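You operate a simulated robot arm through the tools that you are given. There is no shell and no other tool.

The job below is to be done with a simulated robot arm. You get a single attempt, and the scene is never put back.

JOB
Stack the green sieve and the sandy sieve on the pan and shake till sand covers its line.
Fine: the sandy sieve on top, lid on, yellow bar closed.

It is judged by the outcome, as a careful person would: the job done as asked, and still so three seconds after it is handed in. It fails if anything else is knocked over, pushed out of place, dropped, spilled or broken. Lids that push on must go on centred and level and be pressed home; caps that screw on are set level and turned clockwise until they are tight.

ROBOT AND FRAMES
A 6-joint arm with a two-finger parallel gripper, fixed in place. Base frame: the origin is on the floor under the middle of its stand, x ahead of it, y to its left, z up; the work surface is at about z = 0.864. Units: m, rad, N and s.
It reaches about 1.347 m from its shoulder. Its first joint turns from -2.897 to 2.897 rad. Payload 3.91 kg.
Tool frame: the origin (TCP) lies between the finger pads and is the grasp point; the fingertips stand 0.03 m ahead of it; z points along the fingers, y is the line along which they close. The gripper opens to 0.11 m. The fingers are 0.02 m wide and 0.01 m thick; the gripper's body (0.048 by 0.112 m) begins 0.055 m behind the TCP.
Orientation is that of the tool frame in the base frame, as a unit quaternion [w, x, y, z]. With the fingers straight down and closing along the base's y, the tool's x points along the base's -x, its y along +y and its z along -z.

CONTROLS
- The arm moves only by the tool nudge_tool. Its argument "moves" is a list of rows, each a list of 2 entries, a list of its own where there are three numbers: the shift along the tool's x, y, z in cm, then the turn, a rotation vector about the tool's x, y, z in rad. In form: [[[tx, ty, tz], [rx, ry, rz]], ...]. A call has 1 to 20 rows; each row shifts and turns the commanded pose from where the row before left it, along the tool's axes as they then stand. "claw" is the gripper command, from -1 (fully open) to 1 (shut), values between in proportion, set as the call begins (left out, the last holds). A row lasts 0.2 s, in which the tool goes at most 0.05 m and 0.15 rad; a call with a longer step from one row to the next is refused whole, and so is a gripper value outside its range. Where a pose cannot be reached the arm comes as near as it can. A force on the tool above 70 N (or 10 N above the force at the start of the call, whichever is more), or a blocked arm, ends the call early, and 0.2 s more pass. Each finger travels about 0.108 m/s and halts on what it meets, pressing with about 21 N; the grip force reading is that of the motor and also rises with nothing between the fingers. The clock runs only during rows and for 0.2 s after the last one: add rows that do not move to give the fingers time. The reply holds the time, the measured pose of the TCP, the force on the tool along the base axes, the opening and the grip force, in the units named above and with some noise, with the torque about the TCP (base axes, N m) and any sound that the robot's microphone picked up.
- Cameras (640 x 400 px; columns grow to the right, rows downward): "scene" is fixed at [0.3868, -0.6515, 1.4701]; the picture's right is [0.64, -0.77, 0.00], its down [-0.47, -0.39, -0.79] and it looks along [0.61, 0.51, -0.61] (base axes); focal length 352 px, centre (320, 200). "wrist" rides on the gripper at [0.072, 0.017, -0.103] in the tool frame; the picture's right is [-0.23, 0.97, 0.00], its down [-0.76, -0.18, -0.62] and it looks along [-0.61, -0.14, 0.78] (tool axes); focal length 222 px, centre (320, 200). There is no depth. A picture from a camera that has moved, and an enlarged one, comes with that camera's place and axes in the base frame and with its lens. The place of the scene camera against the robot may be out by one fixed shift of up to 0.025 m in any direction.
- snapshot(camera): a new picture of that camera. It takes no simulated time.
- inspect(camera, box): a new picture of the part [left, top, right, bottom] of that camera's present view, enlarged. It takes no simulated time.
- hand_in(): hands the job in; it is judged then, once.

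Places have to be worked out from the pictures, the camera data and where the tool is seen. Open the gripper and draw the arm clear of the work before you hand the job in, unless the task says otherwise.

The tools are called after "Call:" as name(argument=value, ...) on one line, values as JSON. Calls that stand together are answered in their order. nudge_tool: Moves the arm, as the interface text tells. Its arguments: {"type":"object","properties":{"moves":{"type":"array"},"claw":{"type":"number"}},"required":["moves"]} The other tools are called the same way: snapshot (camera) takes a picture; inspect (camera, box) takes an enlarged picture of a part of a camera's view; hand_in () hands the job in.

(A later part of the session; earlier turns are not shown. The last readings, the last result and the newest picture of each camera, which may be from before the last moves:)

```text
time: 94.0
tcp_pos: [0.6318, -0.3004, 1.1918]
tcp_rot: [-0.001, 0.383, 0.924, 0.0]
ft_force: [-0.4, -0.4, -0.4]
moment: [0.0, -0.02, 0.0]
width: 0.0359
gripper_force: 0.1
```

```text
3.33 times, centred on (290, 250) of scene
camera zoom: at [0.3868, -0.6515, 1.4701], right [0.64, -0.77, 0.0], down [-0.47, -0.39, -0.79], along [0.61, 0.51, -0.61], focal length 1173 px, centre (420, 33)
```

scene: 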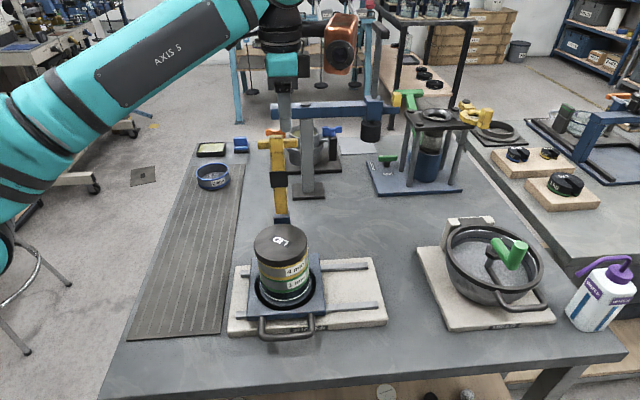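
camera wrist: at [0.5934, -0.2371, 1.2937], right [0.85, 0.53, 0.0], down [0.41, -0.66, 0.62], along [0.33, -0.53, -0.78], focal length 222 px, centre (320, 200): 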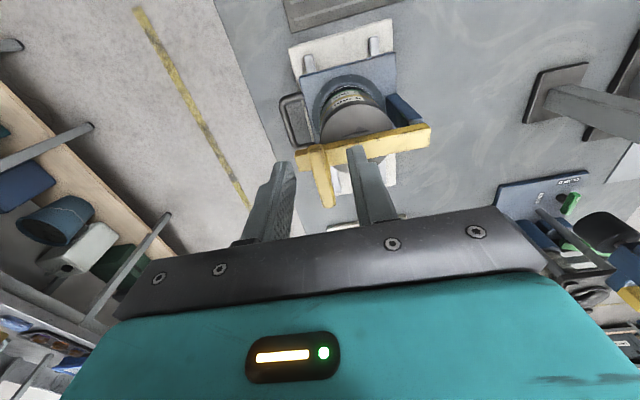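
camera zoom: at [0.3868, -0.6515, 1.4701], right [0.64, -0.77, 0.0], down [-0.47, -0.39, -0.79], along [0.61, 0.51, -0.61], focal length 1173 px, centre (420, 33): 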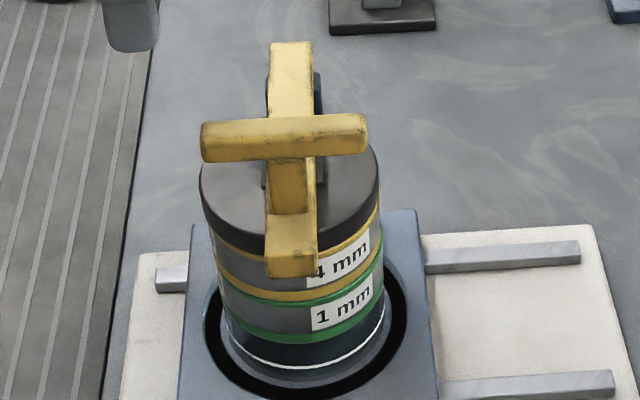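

Call:
inspect(camera="wrist", box=[270, 60, 450, 220])

Call:
inspect(camera="scene", box=[258, 195, 320, 265])

```text
2.50 times, centred on (360, 140) of wrist
camera zoom: at [0.5934, -0.2371, 1.2937], right [0.85, 0.53, 0.0], down [0.41, -0.66, 0.62], along [0.33, -0.53, -0.78], focal length 555 px, centre (220, 350)
```

zoom: 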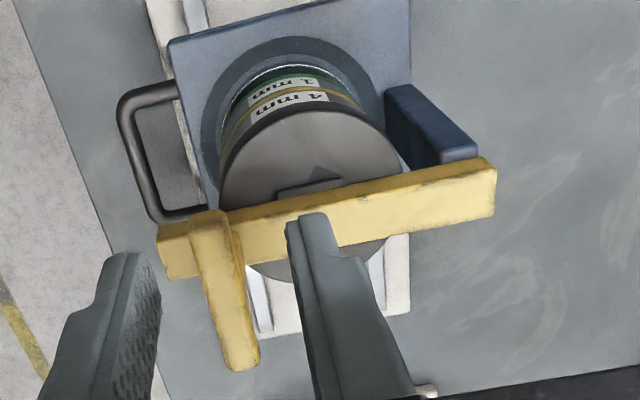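

```text
5.71 times, centred on (289, 230) of scene
camera zoom: at [0.3868, -0.6515, 1.4701], right [0.64, -0.77, 0.0], down [-0.47, -0.39, -0.79], along [0.61, 0.51, -0.61], focal length 2011 px, centre (497, 29)
```

zoom: 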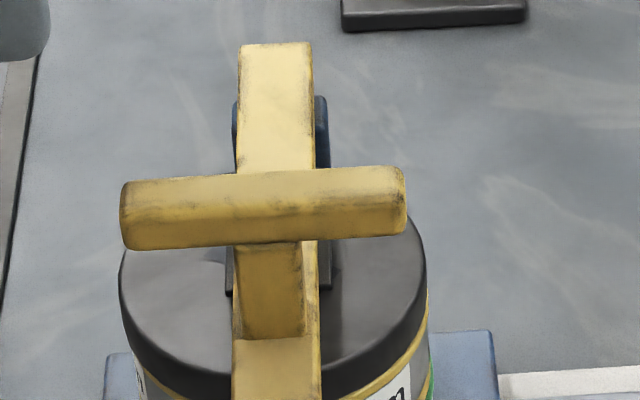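

The bar is across the lid, with its handle at about z 1.095 as expected for the closed position. I'll press the bar down over the pad with closed fingers to make sure it's fully closed.

Call:
nudge_tool(moves=[[[0, 0, 0], [0, 0, 0]], [[-2.87, 1.73, 0], [0, 0, 0]], [[-2.87, 1.73, 0], [0, 0, 0]], [[0, 0, 2.0], [0, 0, 0]], [[0, 0, 2.5], [0, 0, 0]], [[0, 0, 2.5], [0, 0, 0]], [[0, 0, 2.0], [0, 0, 0]], [[0, 0, 0], [0, 0, 0]]], claw=1)

Call:
inspect(camera="wrist", box=[200, 60, 420, 240])

Call:
inspect(camera="scene", box=[240, 150, 340, 290])

```text
time: 95.8
tcp_pos: [0.6956, -0.3179, 1.1041]
tcp_rot: [-0.001, 0.383, 0.924, 0.0]
ft_force: [-0.6, 1.1, 0.0]
moment: [0.01, 0.03, -0.03]
width: 0.0
gripper_force: 21.4
```

```text
2.22 times, centred on (310, 150) of wrist
camera zoom: at [0.6566, -0.2551, 1.2065], right [0.85, 0.53, 0.0], down [0.41, -0.66, 0.62], along [0.33, -0.53, -0.78], focal length 494 px, centre (342, 311)
```

zoom: 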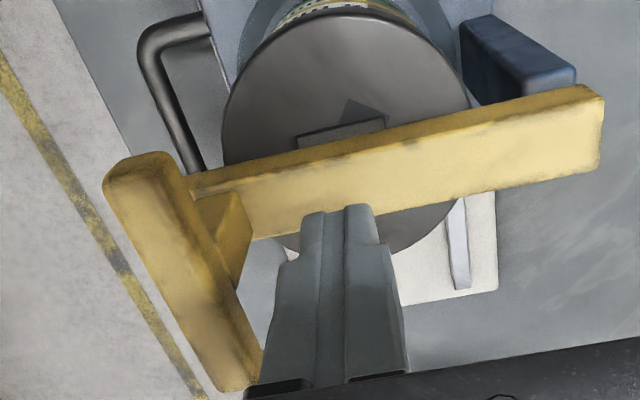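

```text
2.86 times, centred on (290, 220) of scene
camera zoom: at [0.3868, -0.6515, 1.4701], right [0.64, -0.77, 0.0], down [-0.47, -0.39, -0.79], along [0.61, 0.51, -0.61], focal length 1006 px, centre (406, 143)
```

zoom: 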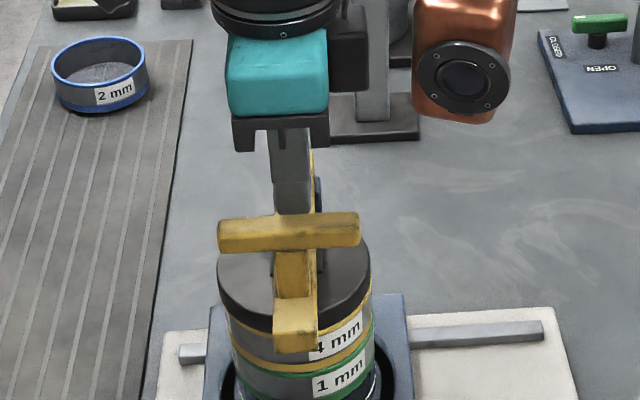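

Call:
nudge_tool(moves=[[[0, 0, 0.9], [0, 0, 0]], [[0, 0, 0.9], [0, 0, 0]], [[0, 0, 0.2], [0, 0, 0]], [[0, 0, 0.15], [0, 0, 0]], [[0, 0, 0], [0, 0, 0]]])

Call:
inspect(camera="scene", box=[240, 150, 340, 290])

```text
time: 97.0
tcp_pos: [0.6968, -0.3172, 1.0808]
tcp_rot: [0.0, 0.383, 0.924, 0.0]
ft_force: [0.5, 0.6, 1.2]
moment: [0.03, 0.01, -0.02]
width: 0.0
gripper_force: 21.3
```

```text
2.86 times, centred on (290, 220) of scene
camera zoom: at [0.3868, -0.6515, 1.4701], right [0.64, -0.77, 0.0], down [-0.47, -0.39, -0.79], along [0.61, 0.51, -0.61], focal length 1006 px, centre (406, 143)
```

zoom: 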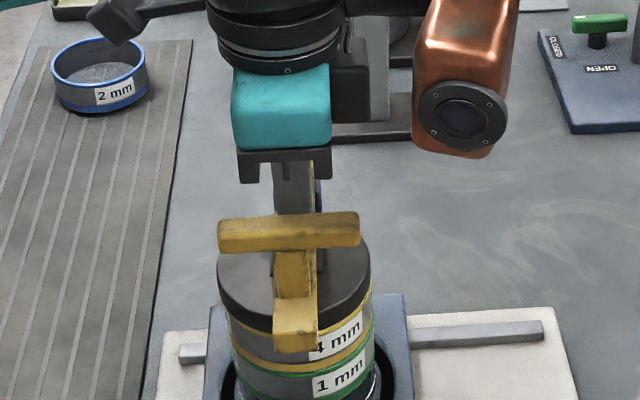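

Call:
nudge_tool(moves=[[[0, 0, 0.15], [0, 0, 0]], [[0, 0, 0.15], [0, 0, 0]], [[0, 0, 0.15], [0, 0, 0]], [[0, 0, 0], [0, 0, 0]]])

Call:
inspect(camera="wrist", box=[200, 60, 420, 240])

```text
time: 98.0
tcp_pos: [0.6962, -0.3175, 1.08]
tcp_rot: [0.002, 0.383, 0.924, 0.0]
ft_force: [26.0, -15.3, 65.5]
moment: [0.03, -0.39, -0.06]
width: 0.0
gripper_force: 20.9
```

```text
2.22 times, centred on (310, 150) of wrist
camera zoom: at [0.6573, -0.2537, 1.1831], right [0.85, 0.53, 0.0], down [0.41, -0.66, 0.63], along [0.33, -0.53, -0.78], focal length 494 px, centre (342, 311)
```

zoom: 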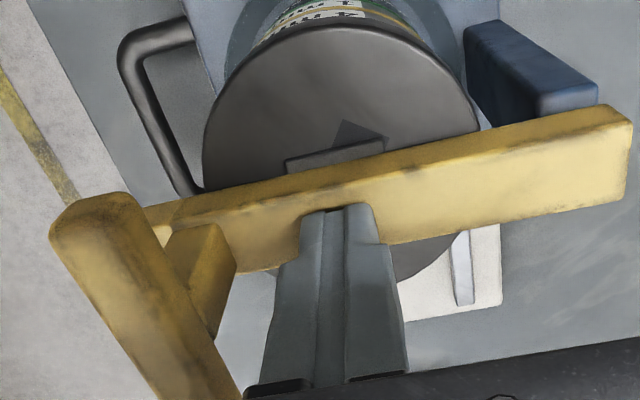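

Firm contact at exactly the closed height (bar top z 1.05, 65 N), so the bar is down on the lid. I'll back off and check.

Call:
nudge_tool(moves=[[[0, 0, -0.3], [0, 0, 0]], [[0, 0, -1.0], [0, 0, 0]], [[0, 0, -2.5], [0, 0, 0]], [[0, 0, -3.0], [0, 0, 0]], [[4.0, 0, -1.0], [0, 0, 0]], [[4.5, 0, 0], [0, 0, 0]], [[4.5, 0, 0], [0, 0, 0]], [[0, 0, 0], [0, 0, 0]]])

Call:
snapshot(camera="wrist")

Call:
inspect(camera="scene", box=[230, 190, 400, 350])

```text
time: 99.8
tcp_pos: [0.6043, -0.2243, 1.1539]
tcp_rot: [0.001, 0.382, 0.924, 0.0]
ft_force: [1.0, 0.3, -0.6]
moment: [-0.03, 0.0, -0.02]
width: 0.0
gripper_force: 20.9
```

```text
taken
camera wrist: at [0.5644, -0.1612, 1.2574], right [0.85, 0.53, 0.0], down [0.41, -0.66, 0.62], along [0.33, -0.53, -0.78], focal length 222 px, centre (320, 200)
```

wrist: 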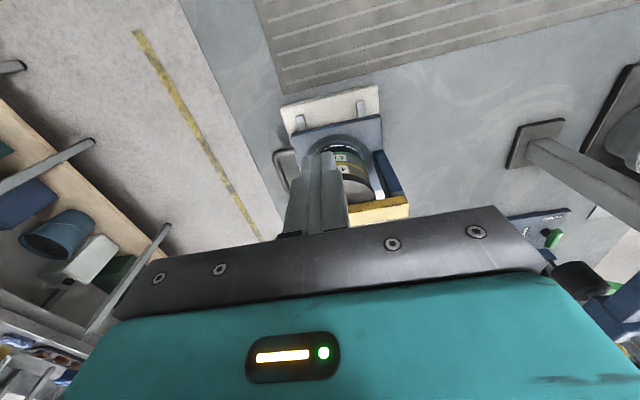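

```text
2.50 times, centred on (315, 270) of scene
camera zoom: at [0.3868, -0.6515, 1.4701], right [0.64, -0.77, 0.0], down [-0.47, -0.39, -0.79], along [0.61, 0.51, -0.61], focal length 880 px, centre (332, 25)
```

zoom: 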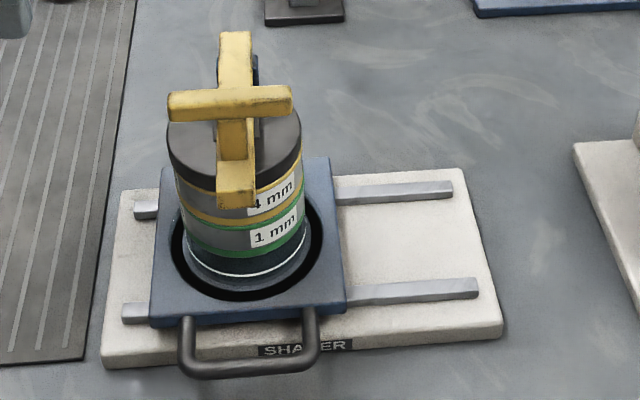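

Stack, lid and bar all look right. Now I need the carriage handle. I'll open the fingers and shift to view it between them, staying above the T-handle.

Call:
nudge_tool(moves=[[[0.64, -2.5, 0], [0, 0, 0]], [[0.64, -2.5, 0], [0, 0, 0]], [[0, 0, 0], [0, 0, 0]], [[0, 0, 0], [0, 0, 0]]], claw=-1)

Call:
snapshot(camera="wrist")

Call:
inspect(camera="wrist", box=[240, 110, 400, 230])

Call:
inspect(camera="scene", box=[240, 290, 340, 350])

```text
time: 100.8
tcp_pos: [0.5584, -0.2502, 1.1533]
tcp_rot: [0.0, 0.382, 0.924, 0.0]
ft_force: [0.6, 0.9, -0.5]
moment: [0.02, 0.0, 0.02]
width: 0.1098
gripper_force: 0.1
```

```text
taken
camera wrist: at [0.5198, -0.188, 1.2569], right [0.85, 0.53, 0.0], down [0.41, -0.66, 0.62], along [0.33, -0.53, -0.78], focal length 222 px, centre (320, 200)
```

wrist: 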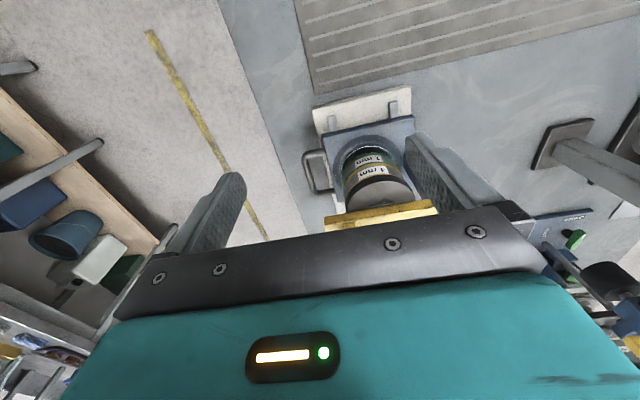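

```text
3.33 times, centred on (320, 170) of wrist
camera zoom: at [0.5198, -0.188, 1.2569], right [0.85, 0.53, 0.0], down [0.41, -0.66, 0.62], along [0.33, -0.53, -0.78], focal length 740 px, centre (320, 300)
```

zoom: 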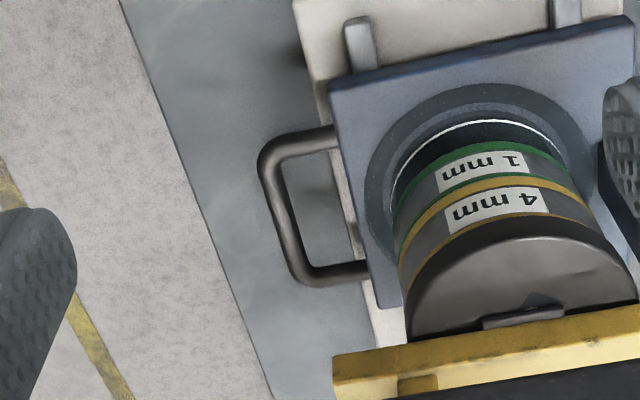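

```text
6.40 times, centred on (290, 320) of scene
camera zoom: at [0.3868, -0.6515, 1.4701], right [0.64, -0.77, 0.0], down [-0.47, -0.39, -0.79], along [0.61, 0.51, -0.61], focal length 2253 px, centre (512, -568)
```

zoom: 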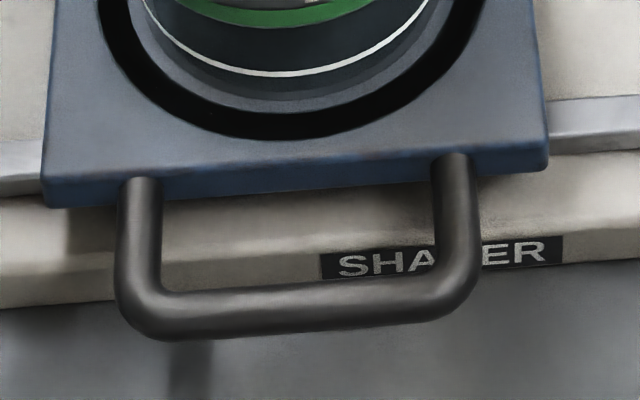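

The handle's outer tube is at about (0.62, -0.39, 0.90) with a 12 mm diameter. I'll lean the gripper 0.4 rad away from the stack so its body clears the yellow bar, move out and round in front, and stop 10 cm short of the handle.

Call:
nudge_tool(moves=[[[0, 0, 0], [-0.134, 0, 0]], [[0, 0, 0], [-0.133, 0, 0]], [[0, 0, 0], [-0.133, 0, 0]], [[0, -3.07, -1.3], [0, 0, 0]], [[0, -3.07, -1.3], [0, 0, 0]], [[0, -3.07, -1.3], [0, 0, 0]], [[-2.83, -1.15, 2.79], [0, 0, 0]], [[-2.83, -1.15, 2.79], [0, 0, 0]], [[-2.83, -1.15, 2.79], [0, 0, 0]], [[-2.83, -1.15, 2.79], [0, 0, 0]], [[-2.83, -1.15, 2.79], [0, 0, 0]], [[0, 0, 0], [0, 0, 0]]], claw=0.345)

Call:
snapshot(camera="wrist")

Call:
snapshot(camera="scene")

```text
time: 103.4
tcp_pos: [0.5917, -0.422, 1.0026]
tcp_rot: [0.076, 0.375, 0.905, 0.183]
ft_force: [-0.4, -0.3, 0.4]
moment: [0.0, 0.01, 0.0]
width: 0.036
gripper_force: 0.1
```

```text
taken
camera wrist: at [0.5235, -0.3883, 1.1045], right [0.79, 0.47, 0.38], down [0.25, -0.83, 0.51], along [0.55, -0.31, -0.78], focal length 222 px, centre (320, 200)
```

wrist: 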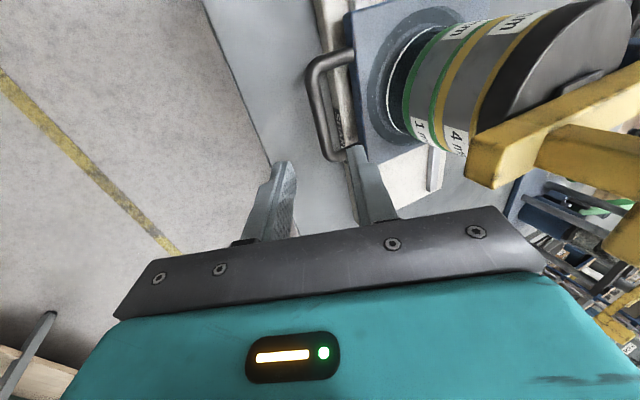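

```text
taken
```

scene: 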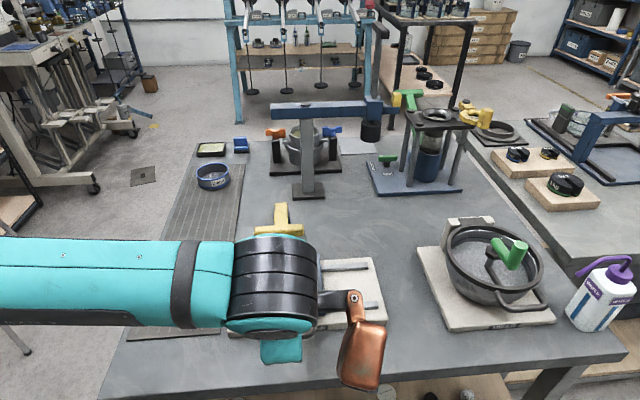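

Call:
inspect(camera="wrist", box=[250, 30, 430, 210])

Call:
inspect(camera="wrist", box=[340, 20, 460, 160])

```text
2.22 times, centred on (340, 120) of wrist
camera zoom: at [0.5235, -0.3883, 1.1045], right [0.79, 0.47, 0.38], down [0.25, -0.83, 0.51], along [0.55, -0.31, -0.78], focal length 494 px, centre (276, 378)
```

zoom: 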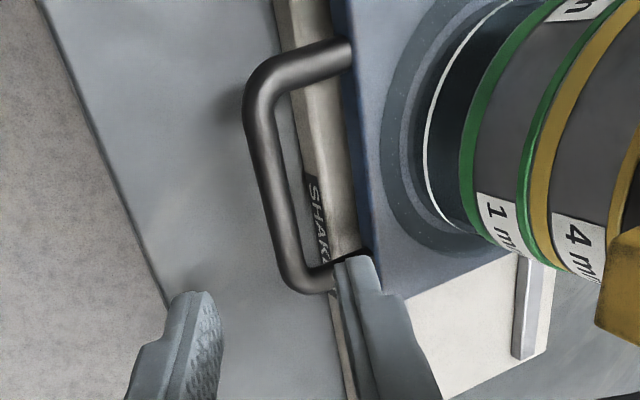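

```text
2.86 times, centred on (400, 90) of wrist
camera zoom: at [0.5235, -0.3883, 1.1045], right [0.79, 0.47, 0.38], down [0.25, -0.83, 0.51], along [0.55, -0.31, -0.78], focal length 635 px, centre (91, 514)
```

zoom: 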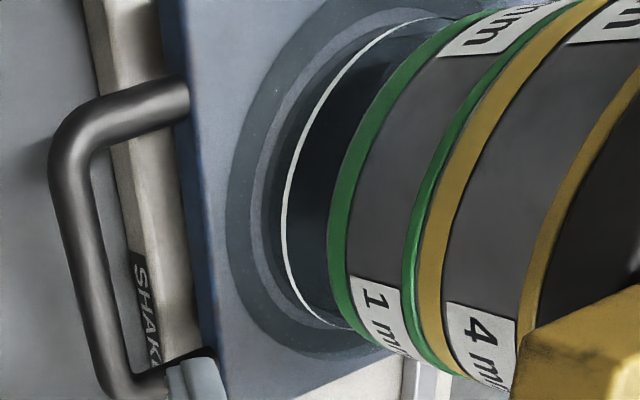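

The handle tube lies on the gripper's closing centre line. I'll advance 7 cm along the fingers and check.

Call:
nudge_tool(moves=[[[0.1, 0, 2.4], [0, 0, 0]], [[0.1, 0, 2.4], [0, 0, 0]], [[0.1, 0, 2.2], [0, 0, 0]], [[0, 0, 0], [0, 0, 0]]])

Call:
inspect(camera="wrist", box=[240, 60, 440, 240])

Call:
snapshot(camera="scene")

```text
time: 104.4
tcp_pos: [0.6072, -0.4006, 0.9362]
tcp_rot: [0.077, 0.375, 0.905, 0.183]
ft_force: [-0.2, 0.1, -0.7]
moment: [-0.01, 0.04, -0.02]
width: 0.0362
gripper_force: 0.0
```

```text
2.22 times, centred on (340, 150) of wrist
camera zoom: at [0.5389, -0.3667, 1.039], right [0.79, 0.47, 0.38], down [0.25, -0.83, 0.5], along [0.55, -0.31, -0.78], focal length 494 px, centre (276, 311)
```

zoom: 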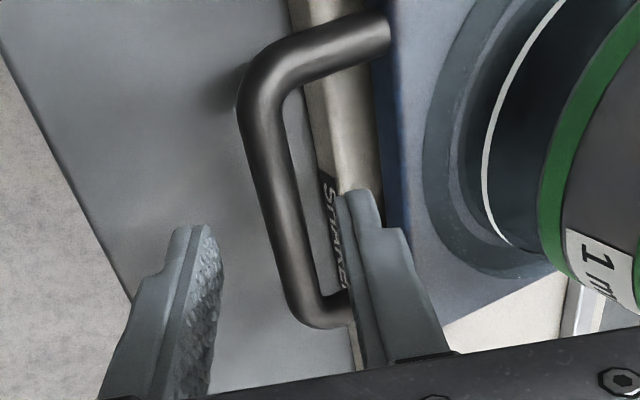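

```text
taken
```

scene: 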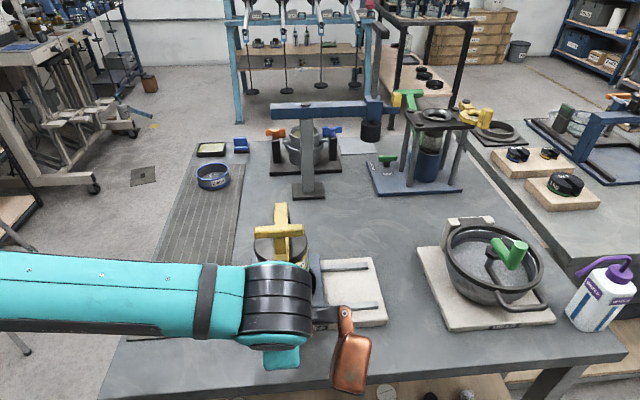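

Call:
nudge_tool(moves=[[[0, 0, 1.1], [0, 0, 0]], [[0, 0, 1.1], [0, 0, 0]], [[0, 0, 0], [0, 0, 0]]])

Call:
inspect(camera="wrist", box=[240, 60, 440, 240])

```text
time: 105.2
tcp_pos: [0.6134, -0.3928, 0.9171]
tcp_rot: [0.075, 0.375, 0.906, 0.183]
ft_force: [1.1, 1.0, 0.9]
moment: [-0.03, 0.01, -0.02]
width: 0.0363
gripper_force: 0.0
```

```text
2.22 times, centred on (340, 150) of wrist
camera zoom: at [0.5442, -0.359, 1.0196], right [0.79, 0.47, 0.38], down [0.25, -0.83, 0.5], along [0.55, -0.31, -0.78], focal length 494 px, centre (276, 311)
```

zoom: 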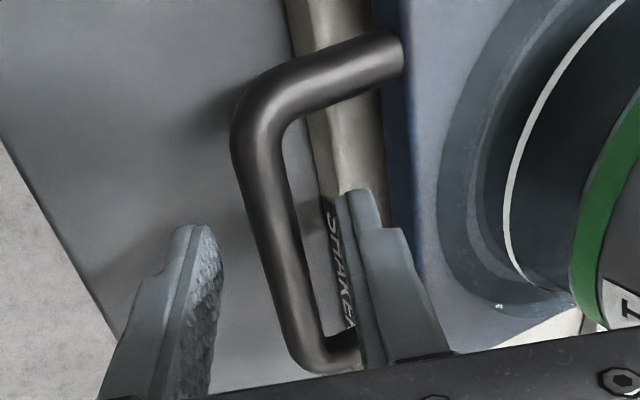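

Call:
nudge_tool(moves=[[[0, 0, 0.7], [0, 0, 0]], [[0, 0, 0], [0, 0, 0]]])

Call:
nudge_tool(moves=[[[0, 0, 0], [0, 0, 0]], [[0, 0, 0], [0, 0, 0]], [[0, 0, 0], [0, 0, 0]]], claw=1)

Call:
inspect(camera="wrist", box=[240, 60, 440, 240])

Call:
snapshot(camera="scene")

```text
time: 105.8
tcp_pos: [0.6147, -0.3919, 0.9115]
tcp_rot: [0.076, 0.375, 0.906, 0.183]
ft_force: [-0.5, 1.2, 0.5]
moment: [-0.01, 0.0, 0.02]
width: 0.0363
gripper_force: 0.2
```

```text
time: 106.6
tcp_pos: [0.6166, -0.3893, 0.9118]
tcp_rot: [0.077, 0.373, 0.906, 0.184]
ft_force: [47.8, 28.2, 24.2]
moment: [0.61, -0.31, 0.8]
width: 0.0129
gripper_force: 44.7
```

```text
2.22 times, centred on (340, 150) of wrist
camera zoom: at [0.5476, -0.3561, 1.0143], right [0.79, 0.48, 0.38], down [0.25, -0.83, 0.51], along [0.55, -0.31, -0.77], focal length 494 px, centre (276, 311)
```

zoom: 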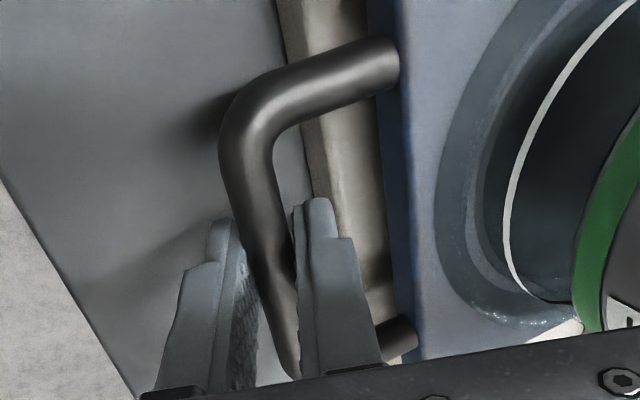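

```text
taken
```

scene: 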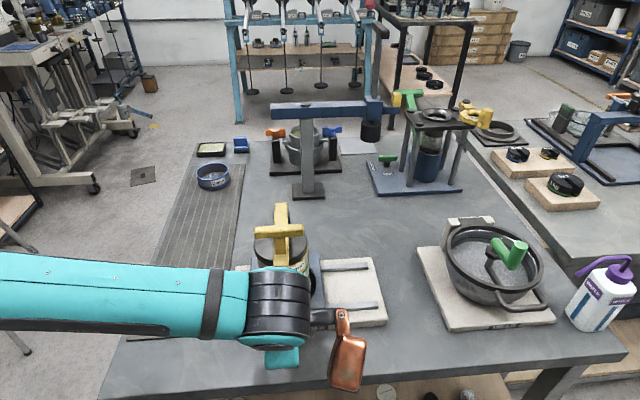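

The tube is gripped (13 mm) but off-centre, so the fingers are loading it with about 60 N toward the tool's +y side. I'll relieve that by shifting a few millimetres that way.

Call:
nudge_tool(moves=[[[0, 0.2, 0], [0, 0, 0]], [[0, 0.15, 0], [0, 0, 0]], [[0, 0, 0], [0, 0, 0]]])

```text
time: 107.4
tcp_pos: [0.6164, -0.3901, 0.912]
tcp_rot: [0.074, 0.376, 0.905, 0.183]
ft_force: [17.9, 20.0, -3.9]
moment: [-0.14, -0.53, 0.76]
width: 0.0128
gripper_force: 45.3
```

Call:
nudge_tool(moves=[[[0, 0.13, 0.05], [0, 0, 0]], [[0, 0, 0], [0, 0, 0]]])

```text
time: 108.0
tcp_pos: [0.6174, -0.3911, 0.9128]
tcp_rot: [0.076, 0.377, 0.905, 0.183]
ft_force: [-18.5, -16.6, -17.5]
moment: [-0.35, 0.19, 0.83]
width: 0.0131
gripper_force: 44.9
```

Call:
nudge_tool(moves=[[[0, -0.07, 0], [0, 0, 0]], [[0, 0, 0], [0, 0, 0]]])

```text
time: 108.6
tcp_pos: [0.6163, -0.391, 0.9142]
tcp_rot: [0.075, 0.376, 0.905, 0.184]
ft_force: [-34.3, -33.5, -27.5]
moment: [-1.0, -0.07, 0.56]
width: 0.0127
gripper_force: 44.7
```

A rigid grip on the railed handle turns every millimetre of arm error into tens of newtons, so it isn't a good way to shake. I'll release it, back out, and use a loose cage around the handle's corner instead, which drives the carriage without straining it.

Call:
nudge_tool(moves=[[[0, 0, 0], [0, 0, 0]], [[0, 0, 0], [0, 0, 0]], [[0, 0, -2.0], [0, 0, 0]], [[0, 0, -3.0], [0, 0, 0]], [[0, 0, -4.0], [0, 0, 0]], [[0, -3.0, -2.0], [0, 0, 0]], [[0, -3.0, -2.0], [0, 0, 0]], [[0, 0, 0], [0, 0, 0]]], claw=0.345)

Call:
snapshot(camera="scene")

Call:
snapshot(camera="wrist")

```text
time: 110.4
tcp_pos: [0.5443, -0.4638, 1.0114]
tcp_rot: [0.076, 0.376, 0.905, 0.184]
ft_force: [0.5, -0.1, -0.4]
moment: [-0.02, -0.01, 0.04]
width: 0.0361
gripper_force: 0.1
```

```text
taken
```

scene: 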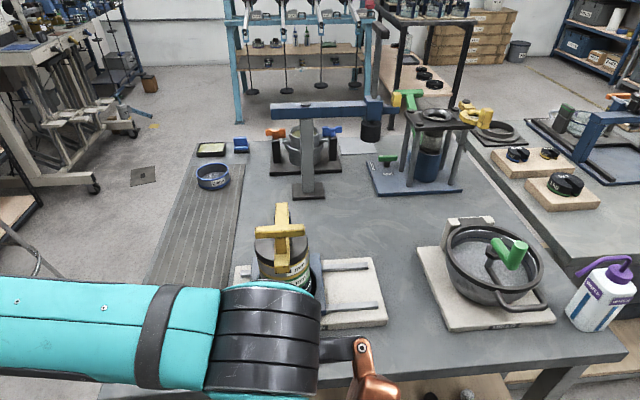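

```text
taken
camera wrist: at [0.4761, -0.4303, 1.113], right [0.79, 0.47, 0.38], down [0.25, -0.83, 0.5], along [0.55, -0.31, -0.78], focal length 222 px, centre (320, 200)
```

wrist: 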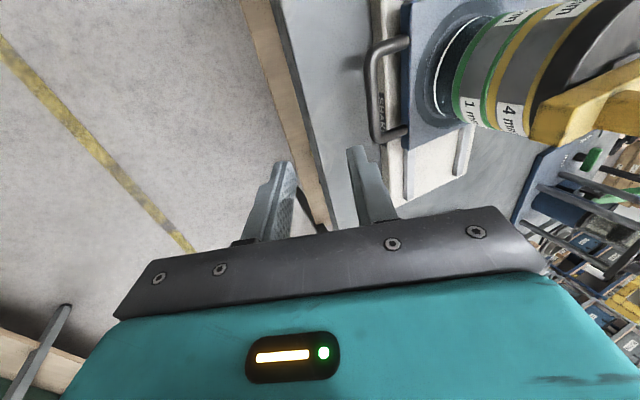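

Released cleanly; the shaker is in place. I'll reorient so the fingers close roughly along base y, and look at the handle's near corner.

Call:
nudge_tool(moves=[[[0, 0, 0], [0.134, 0, 0]], [[0, 0, 0], [0.133, 0, 0]], [[0, 0, 0], [0.133, 0, 0]], [[0, 0, 0], [0, 0, -0.1309]], [[0, 0, 0], [0, 0, -0.1309]], [[0, 0, 0], [0, 0, -0.1309]], [[0, 0, 0], [0, 0, -0.1309]], [[0, 0, 0], [0, -0.15, 0]], [[0, 0, 0], [0, -0.15, 0]], [[0, 0, 0], [0, 0, 0]]])

Call:
snapshot(camera="wrist")

Call:
inspect(camera="wrist", box=[300, 20, 460, 180])

Call:
snapshot(camera="scene")

```text
time: 112.6
tcp_pos: [0.5447, -0.464, 1.0098]
tcp_rot: [0.148, 0.129, 0.98, -0.02]
ft_force: [-0.5, 0.1, 0.2]
moment: [-0.05, 0.03, -0.01]
width: 0.0362
gripper_force: 0.0
```

```text
taken
camera wrist: at [0.4531, -0.4211, 1.0875], right [0.46, 0.88, 0.07], down [0.48, -0.31, 0.82], along [0.75, -0.35, -0.57], focal length 222 px, centre (320, 200)
```

wrist: 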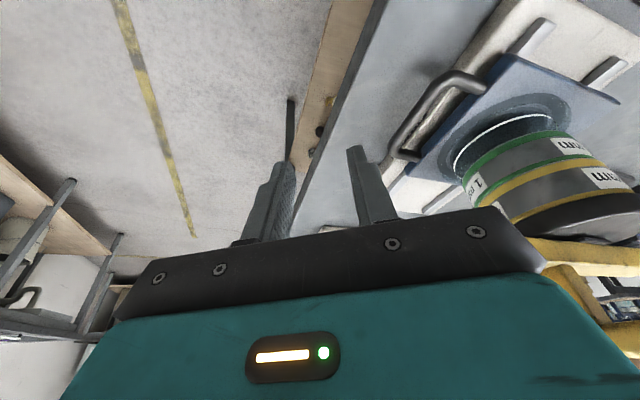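

```text
2.50 times, centred on (380, 100) of wrist
camera zoom: at [0.4531, -0.4211, 1.0875], right [0.46, 0.88, 0.07], down [0.48, -0.31, 0.82], along [0.75, -0.35, -0.57], focal length 555 px, centre (170, 450)
```

zoom: 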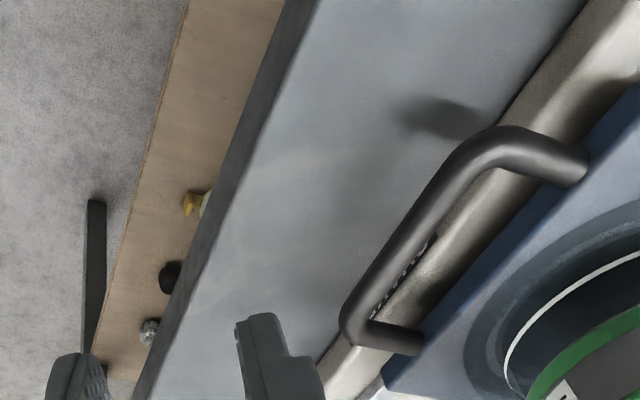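

```text
taken
```

scene: 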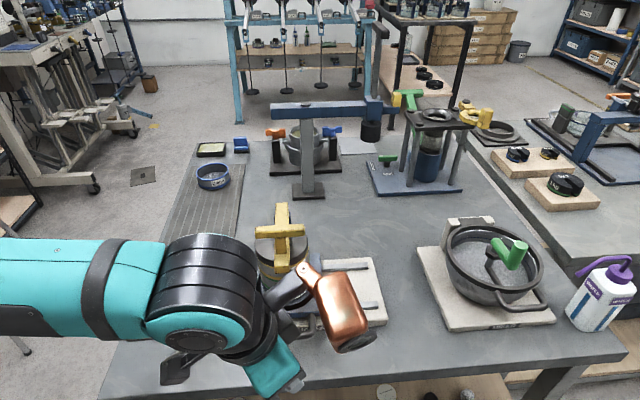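

The corner's apex triangulates to (0.648, -0.4205, 0.906). I'll move to a standoff just above it.

Call:
nudge_tool(moves=[[[-1.63, 2.5, 2.18], [0, 0, 0]], [[-1.63, 2.5, 2.18], [0, 0, 0]], [[-1.63, 2.5, 2.18], [0, 0, 0]], [[0, 0, 0], [0, 0, 0]]])

Call:
inspect(camera="wrist", box=[220, 60, 440, 240])

Call:
inspect(camera="scene", box=[220, 190, 400, 370])

```text
time: 113.6
tcp_pos: [0.627, -0.4059, 0.9634]
tcp_rot: [0.148, 0.129, 0.98, -0.019]
ft_force: [-0.5, 0.6, -0.5]
moment: [0.01, -0.01, -0.02]
width: 0.0361
gripper_force: 0.0
```

```text
2.22 times, centred on (330, 150) of wrist
camera zoom: at [0.5348, -0.3643, 1.0412], right [0.46, 0.88, 0.07], down [0.48, -0.31, 0.82], along [0.75, -0.35, -0.57], focal length 494 px, centre (298, 311)
```

zoom: 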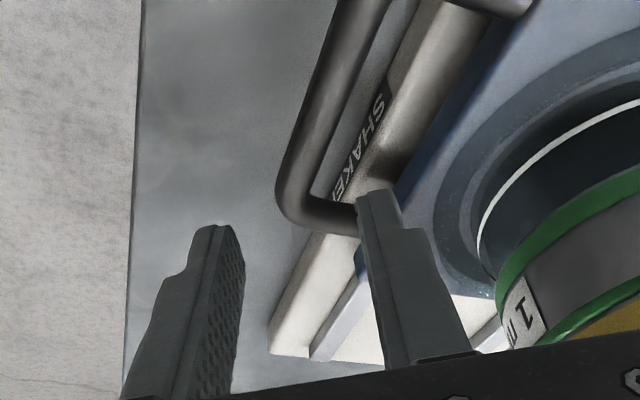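

```text
2.22 times, centred on (310, 280) of scene
camera zoom: at [0.3868, -0.6515, 1.4701], right [0.64, -0.77, 0.0], down [-0.47, -0.39, -0.79], along [0.61, 0.51, -0.61], focal length 782 px, centre (342, 22)
```

zoom: 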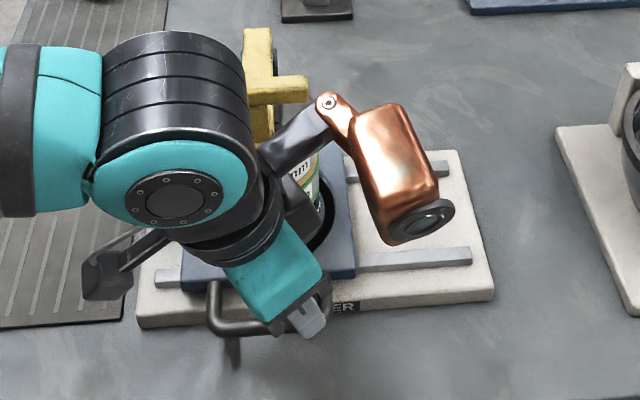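

The corner lies between the finger lines as intended. I'll advance straight along the fingers to cage it.

Call:
nudge_tool(moves=[[[-0.05, 0, 1.2], [0, 0, 0]], [[-0.05, 0, 1.2], [0, 0, 0]], [[-0.05, 0, 1.2], [0, 0, 0]], [[-0.03, 0, 1.1], [0, 0, 0]], [[0, 0, 0], [0, 0, 0]]])

Call:
inspect(camera="wrist", box=[220, 60, 440, 240])

Call:
inspect(camera="scene", box=[220, 190, 400, 370])

```text
time: 114.8
tcp_pos: [0.6435, -0.4123, 0.9174]
tcp_rot: [0.147, 0.129, 0.98, -0.02]
ft_force: [0.0, -0.1, 0.4]
moment: [-0.02, -0.01, -0.01]
width: 0.036
gripper_force: 0.0
```

```text
2.22 times, centred on (330, 150) of wrist
camera zoom: at [0.5517, -0.3703, 0.9944], right [0.46, 0.88, 0.07], down [0.48, -0.31, 0.82], along [0.75, -0.35, -0.57], focal length 494 px, centre (298, 311)
```

zoom: 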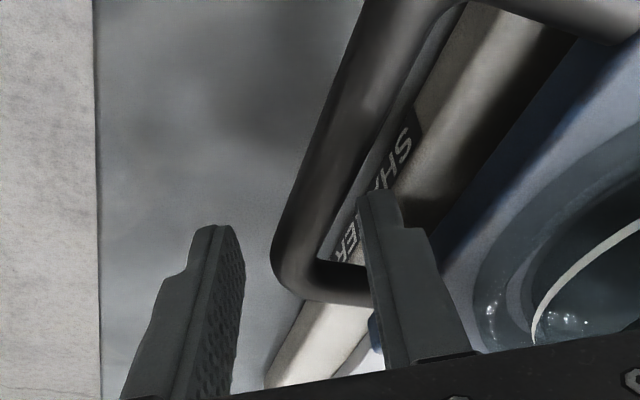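

```text
2.22 times, centred on (310, 280) of scene
camera zoom: at [0.3868, -0.6515, 1.4701], right [0.64, -0.77, 0.0], down [-0.47, -0.39, -0.79], along [0.61, 0.51, -0.61], focal length 782 px, centre (342, 22)
```

zoom: 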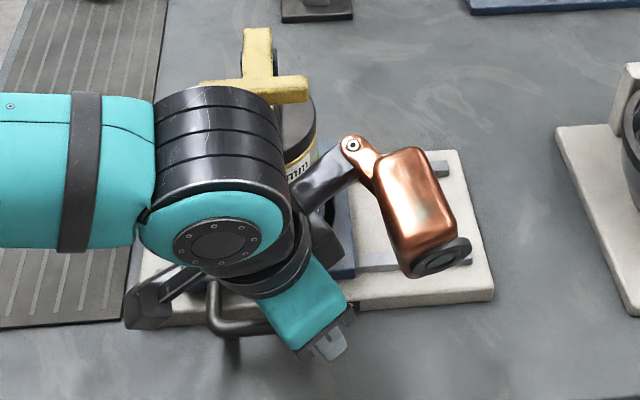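

The corner is caged without contact. I'll narrow the gap to about 25 mm (roughly 3 mm of play) and check that the load stays near zero.

Call:
nudge_tool(moves=[[[0, 0, 0], [0, 0, 0]], [[0, 0, 0], [0, 0, 0]]], claw=0.55)

Call:
inspect(camera="wrist", box=[220, 60, 440, 240])

```text
time: 115.4
tcp_pos: [0.6446, -0.4121, 0.916]
tcp_rot: [0.148, 0.129, 0.98, -0.019]
ft_force: [1.7, 1.3, -0.4]
moment: [-0.02, 0.0, 0.0]
width: 0.0254
gripper_force: 0.6
```

```text
2.22 times, centred on (330, 150) of wrist
camera zoom: at [0.5518, -0.3702, 0.9944], right [0.46, 0.88, 0.07], down [0.48, -0.31, 0.82], along [0.75, -0.35, -0.57], focal length 494 px, centre (298, 311)
```

zoom: 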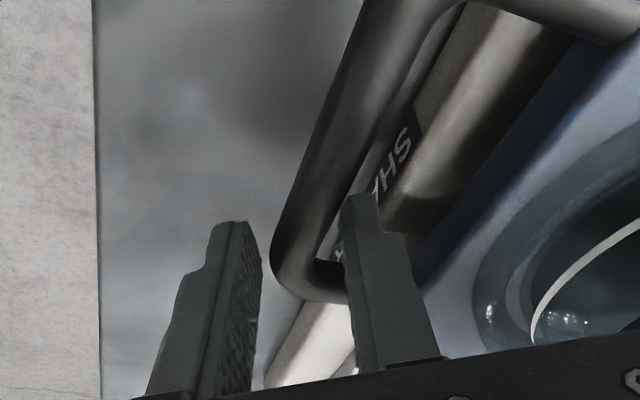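

Only about 2 N of touch. I'll try a slow 2 cm move along the rails to see how the carriage responds.

Call:
nudge_tool(moves=[[[-0.414, -0.25, 0.128], [0, 0, 0]], [[-0.827, -0.5, 0.256], [0, 0, 0]], [[-0.414, -0.25, 0.128], [0, 0, 0]], [[0, 0, 0], [0, 0, 0]]])

Call:
inspect(camera="wrist", box=[220, 60, 440, 240])

Call:
snapshot(camera="scene")

```text
time: 116.4
tcp_pos: [0.6566, -0.4274, 0.9159]
tcp_rot: [0.148, 0.128, 0.98, -0.019]
ft_force: [7.2, 5.9, 3.2]
moment: [0.05, -0.14, -0.14]
width: 0.0282
gripper_force: 3.3
```

```text
2.22 times, centred on (330, 150) of wrist
camera zoom: at [0.565, -0.385, 0.9941], right [0.46, 0.88, 0.07], down [0.48, -0.31, 0.82], along [0.75, -0.35, -0.57], focal length 494 px, centre (298, 311)
```

zoom: 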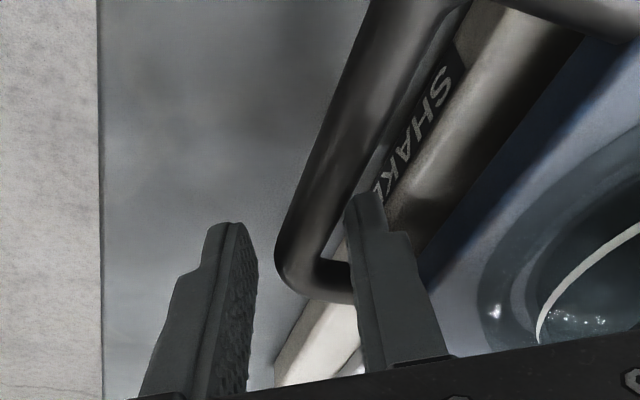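

```text
taken
```

scene: 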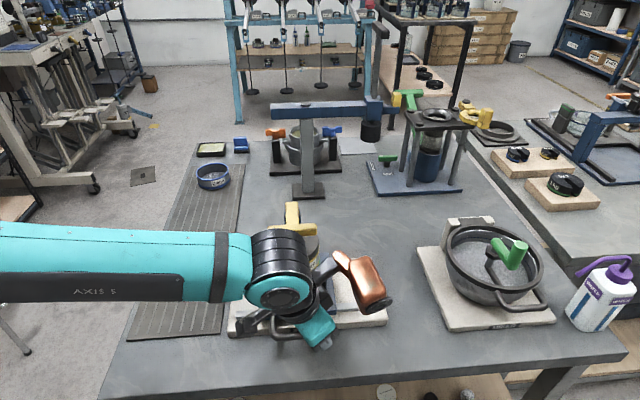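

The carriage follows with about 9 N. I'll start shaking with 3 cm strokes and watch the forces.

Call:
nudge_tool(moves=[[[-2.482, -1.5, 0.768], [0, 0, 0]], [[2.482, 1.5, -0.768], [0, 0, 0]], [[-2.482, -1.5, 0.768], [0, 0, 0]], [[2.482, 1.5, -0.768], [0, 0, 0]], [[-2.482, -1.5, 0.768], [0, 0, 0]], [[2.482, 1.5, -0.768], [0, 0, 0]], [[0, 0, 0], [0, 0, 0]]])

Call:
inspect(camera="wrist", box=[220, 60, 440, 240])

Call:
inspect(camera="scene", box=[220, 190, 400, 370])

```text
time: 118.0
tcp_pos: [0.6576, -0.4276, 0.9171]
tcp_rot: [0.148, 0.129, 0.98, -0.019]
ft_force: [8.0, 7.5, 5.1]
moment: [0.2, -0.08, -0.08]
width: 0.0296
gripper_force: 4.4
```

```text
2.22 times, centred on (330, 150) of wrist
camera zoom: at [0.5651, -0.3857, 0.9936], right [0.46, 0.88, 0.07], down [0.48, -0.31, 0.82], along [0.75, -0.35, -0.57], focal length 494 px, centre (298, 311)
```

zoom: 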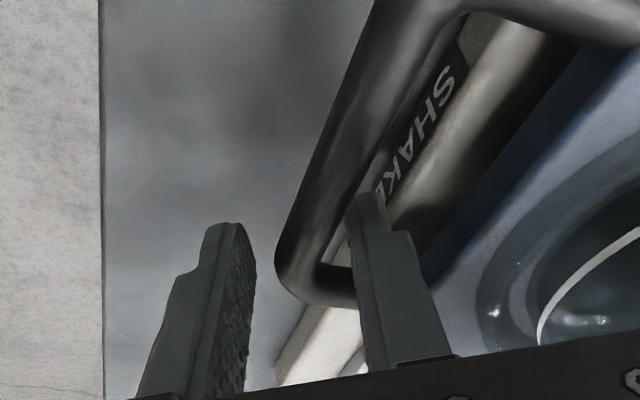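

```text
2.22 times, centred on (310, 280) of scene
camera zoom: at [0.3868, -0.6515, 1.4701], right [0.64, -0.77, 0.0], down [-0.47, -0.39, -0.79], along [0.61, 0.51, -0.61], focal length 782 px, centre (342, 22)
```

zoom: 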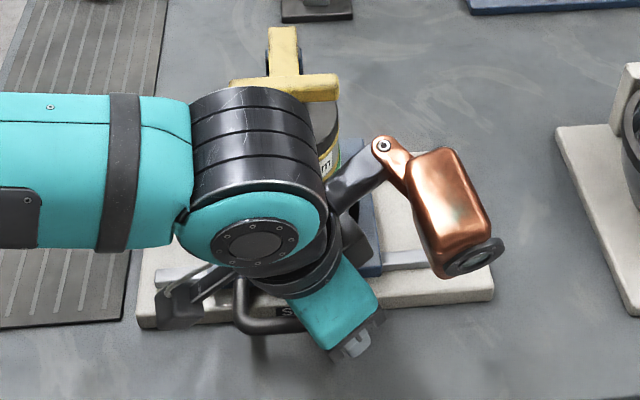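

The shaking works. I'll check the pan for sand.

Call:
snapshot(camera="wrist")

Call:
inspect(camera="wrist", box=[380, 60, 640, 220])

```text
taken
camera wrist: at [0.5651, -0.3857, 0.9936], right [0.46, 0.88, 0.07], down [0.48, -0.31, 0.82], along [0.75, -0.35, -0.57], focal length 222 px, centre (320, 200)
```

wrist: 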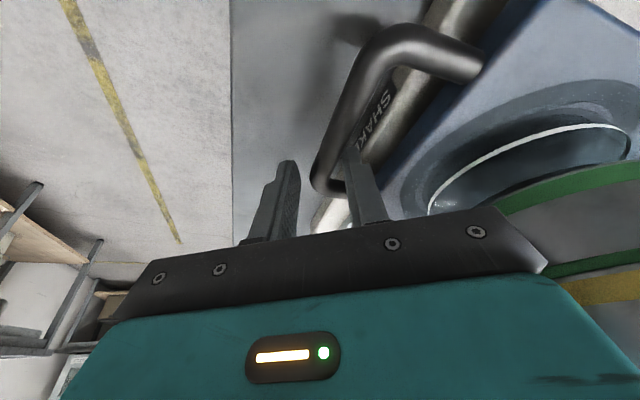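

```text
2.46 times, centred on (510, 140) of wrist
camera zoom: at [0.5651, -0.3857, 0.9936], right [0.46, 0.88, 0.07], down [0.48, -0.31, 0.82], along [0.75, -0.35, -0.57], focal length 547 px, centre (-148, 348)
```

zoom: 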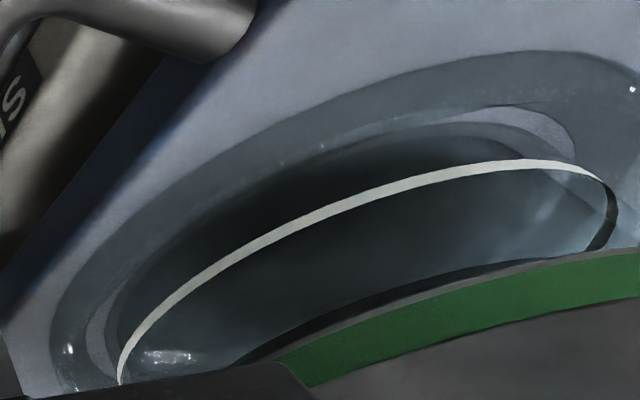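

No sand in the pan yet. I'll shake harder, with 4.5 cm strokes within the rails.

Call:
nudge_tool(moves=[[[-3.722, -2.25, 1.152], [0, 0, 0]], [[3.722, 2.25, -1.152], [0, 0, 0]], [[-3.722, -2.25, 1.152], [0, 0, 0]], [[3.722, 2.25, -1.152], [0, 0, 0]], [[-3.722, -2.25, 1.152], [0, 0, 0]], [[3.722, 2.25, -1.152], [0, 0, 0]], [[-3.722, -2.25, 1.152], [0, 0, 0]], [[3.722, 2.25, -1.152], [0, 0, 0]], [[-3.722, -2.25, 1.152], [0, 0, 0]], [[3.722, 2.25, -1.152], [0, 0, 0]], [[0, 0, 0], [0, 0, 0]]])

Call:
inspect(camera="wrist", box=[380, 60, 640, 220])

Call:
inspect(camera="scene", box=[220, 190, 400, 370])

```text
time: 120.4
tcp_pos: [0.6559, -0.4298, 0.9175]
tcp_rot: [0.148, 0.13, 0.98, -0.02]
ft_force: [17.3, 15.9, 13.1]
moment: [0.36, -0.31, -0.38]
width: 0.0345
gripper_force: 9.5
```

```text
2.46 times, centred on (510, 140) of wrist
camera zoom: at [0.5637, -0.388, 0.9946], right [0.46, 0.88, 0.07], down [0.48, -0.31, 0.82], along [0.75, -0.35, -0.57], focal length 547 px, centre (-148, 348)
```

zoom: 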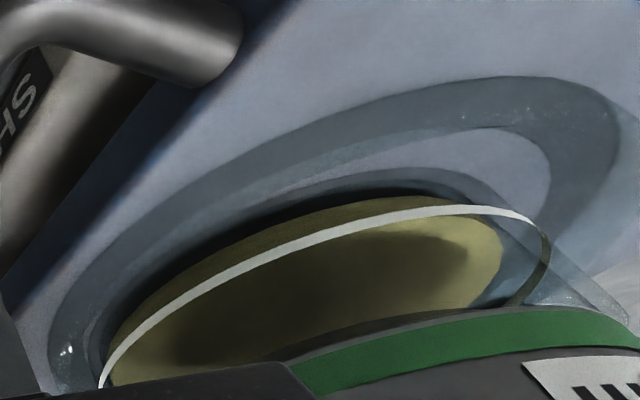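

```text
2.22 times, centred on (310, 280) of scene
camera zoom: at [0.3868, -0.6515, 1.4701], right [0.64, -0.77, 0.0], down [-0.47, -0.39, -0.79], along [0.61, 0.51, -0.61], focal length 782 px, centre (342, 22)
```

zoom: 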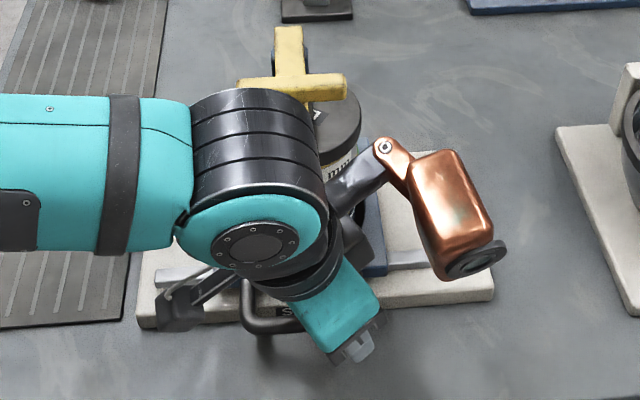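

Sand is now in the pan, but the stack looks shifted under the bar. I'll look closely before doing anything else.

Call:
inspect(camera="scene", box=[260, 195, 360, 320])

Call:
snapshot(camera="wrist")

Call:
inspect(camera="wrist", box=[480, 100, 640, 360])

```text
3.20 times, centred on (310, 258) of scene
camera zoom: at [0.3868, -0.6515, 1.4701], right [0.64, -0.77, 0.0], down [-0.47, -0.39, -0.79], along [0.61, 0.51, -0.61], focal length 1126 px, centre (352, 16)
```

zoom: 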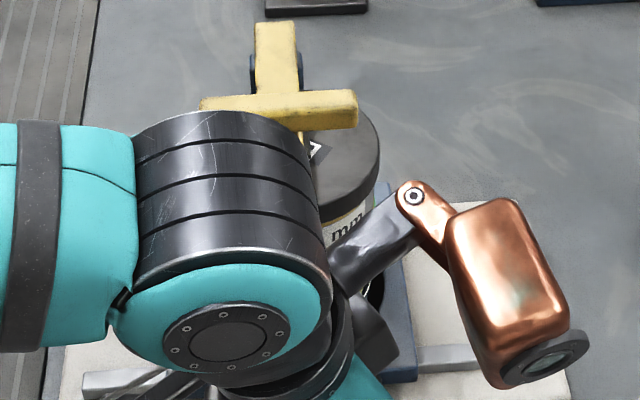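

```text
taken
camera wrist: at [0.5637, -0.388, 0.9946], right [0.46, 0.88, 0.07], down [0.48, -0.31, 0.82], along [0.75, -0.35, -0.57], focal length 222 px, centre (320, 200)
```

wrist: 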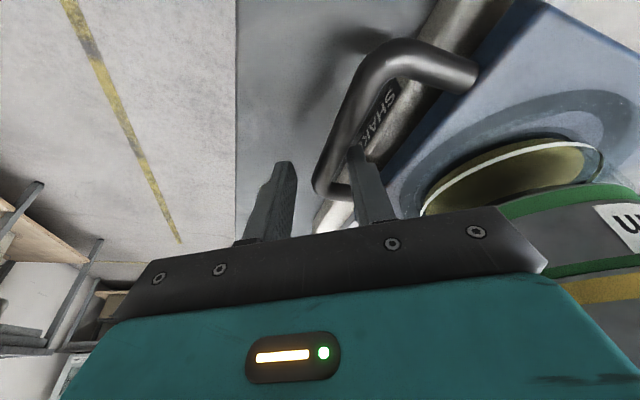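

```text
1.54 times, centred on (560, 230) of wrist
camera zoom: at [0.5637, -0.388, 0.9946], right [0.46, 0.88, 0.07], down [0.48, -0.31, 0.82], along [0.75, -0.35, -0.57], focal length 342 px, centre (-49, 154)
```

zoom: 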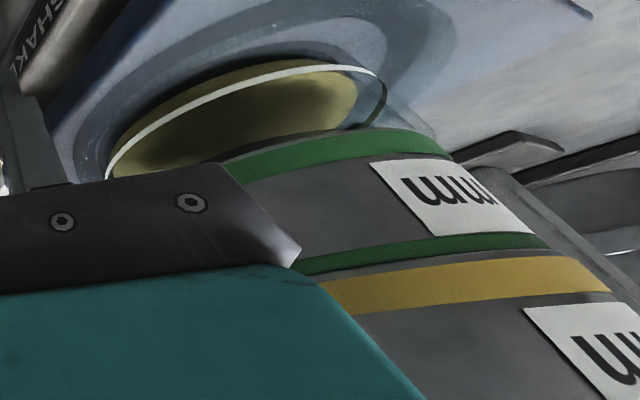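

I'll release the handle and withdraw to inspect the stack properly.

Call:
nudge_tool(moves=[[[0, 0, 0], [0, 0, 0]], [[0, 0, 0], [0, 0, 0]], [[0, 0, -2.0], [0, 0, 0]], [[0, 0, -3.0], [0, 0, 0]], [[1.5, -2.0, -3.0], [0, 0, 0]], [[3.0, -3.0, 0], [0, 0, 0]], [[3.0, -2.5, 0], [0, 0, 0]], [[0, 0, 0], [0, 0, 0]]], claw=0.3)

Call:
snapshot(camera="scene")

Call:
snapshot(camera="wrist")

```text
time: 122.2
tcp_pos: [0.543, -0.4783, 0.9744]
tcp_rot: [0.149, 0.128, 0.98, -0.02]
ft_force: [0.9, -0.7, -0.3]
moment: [0.0, 0.0, -0.01]
width: 0.0388
gripper_force: 0.0
```

```text
taken
```

scene: 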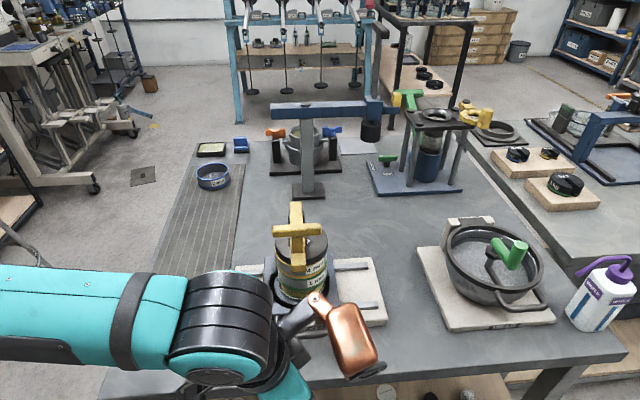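

```text
taken
camera wrist: at [0.4525, -0.437, 1.051], right [0.46, 0.88, 0.07], down [0.48, -0.31, 0.82], along [0.75, -0.35, -0.57], focal length 222 px, centre (320, 200)
```

wrist: 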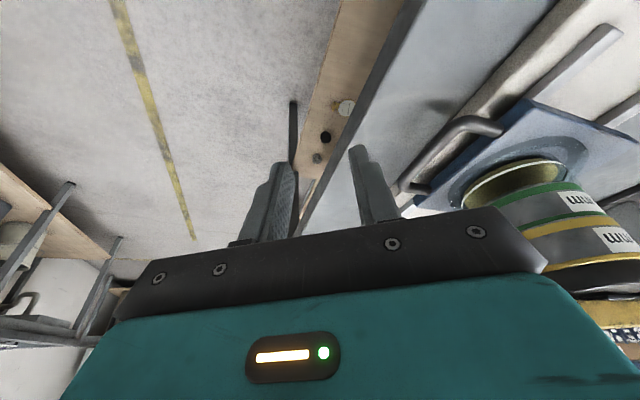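

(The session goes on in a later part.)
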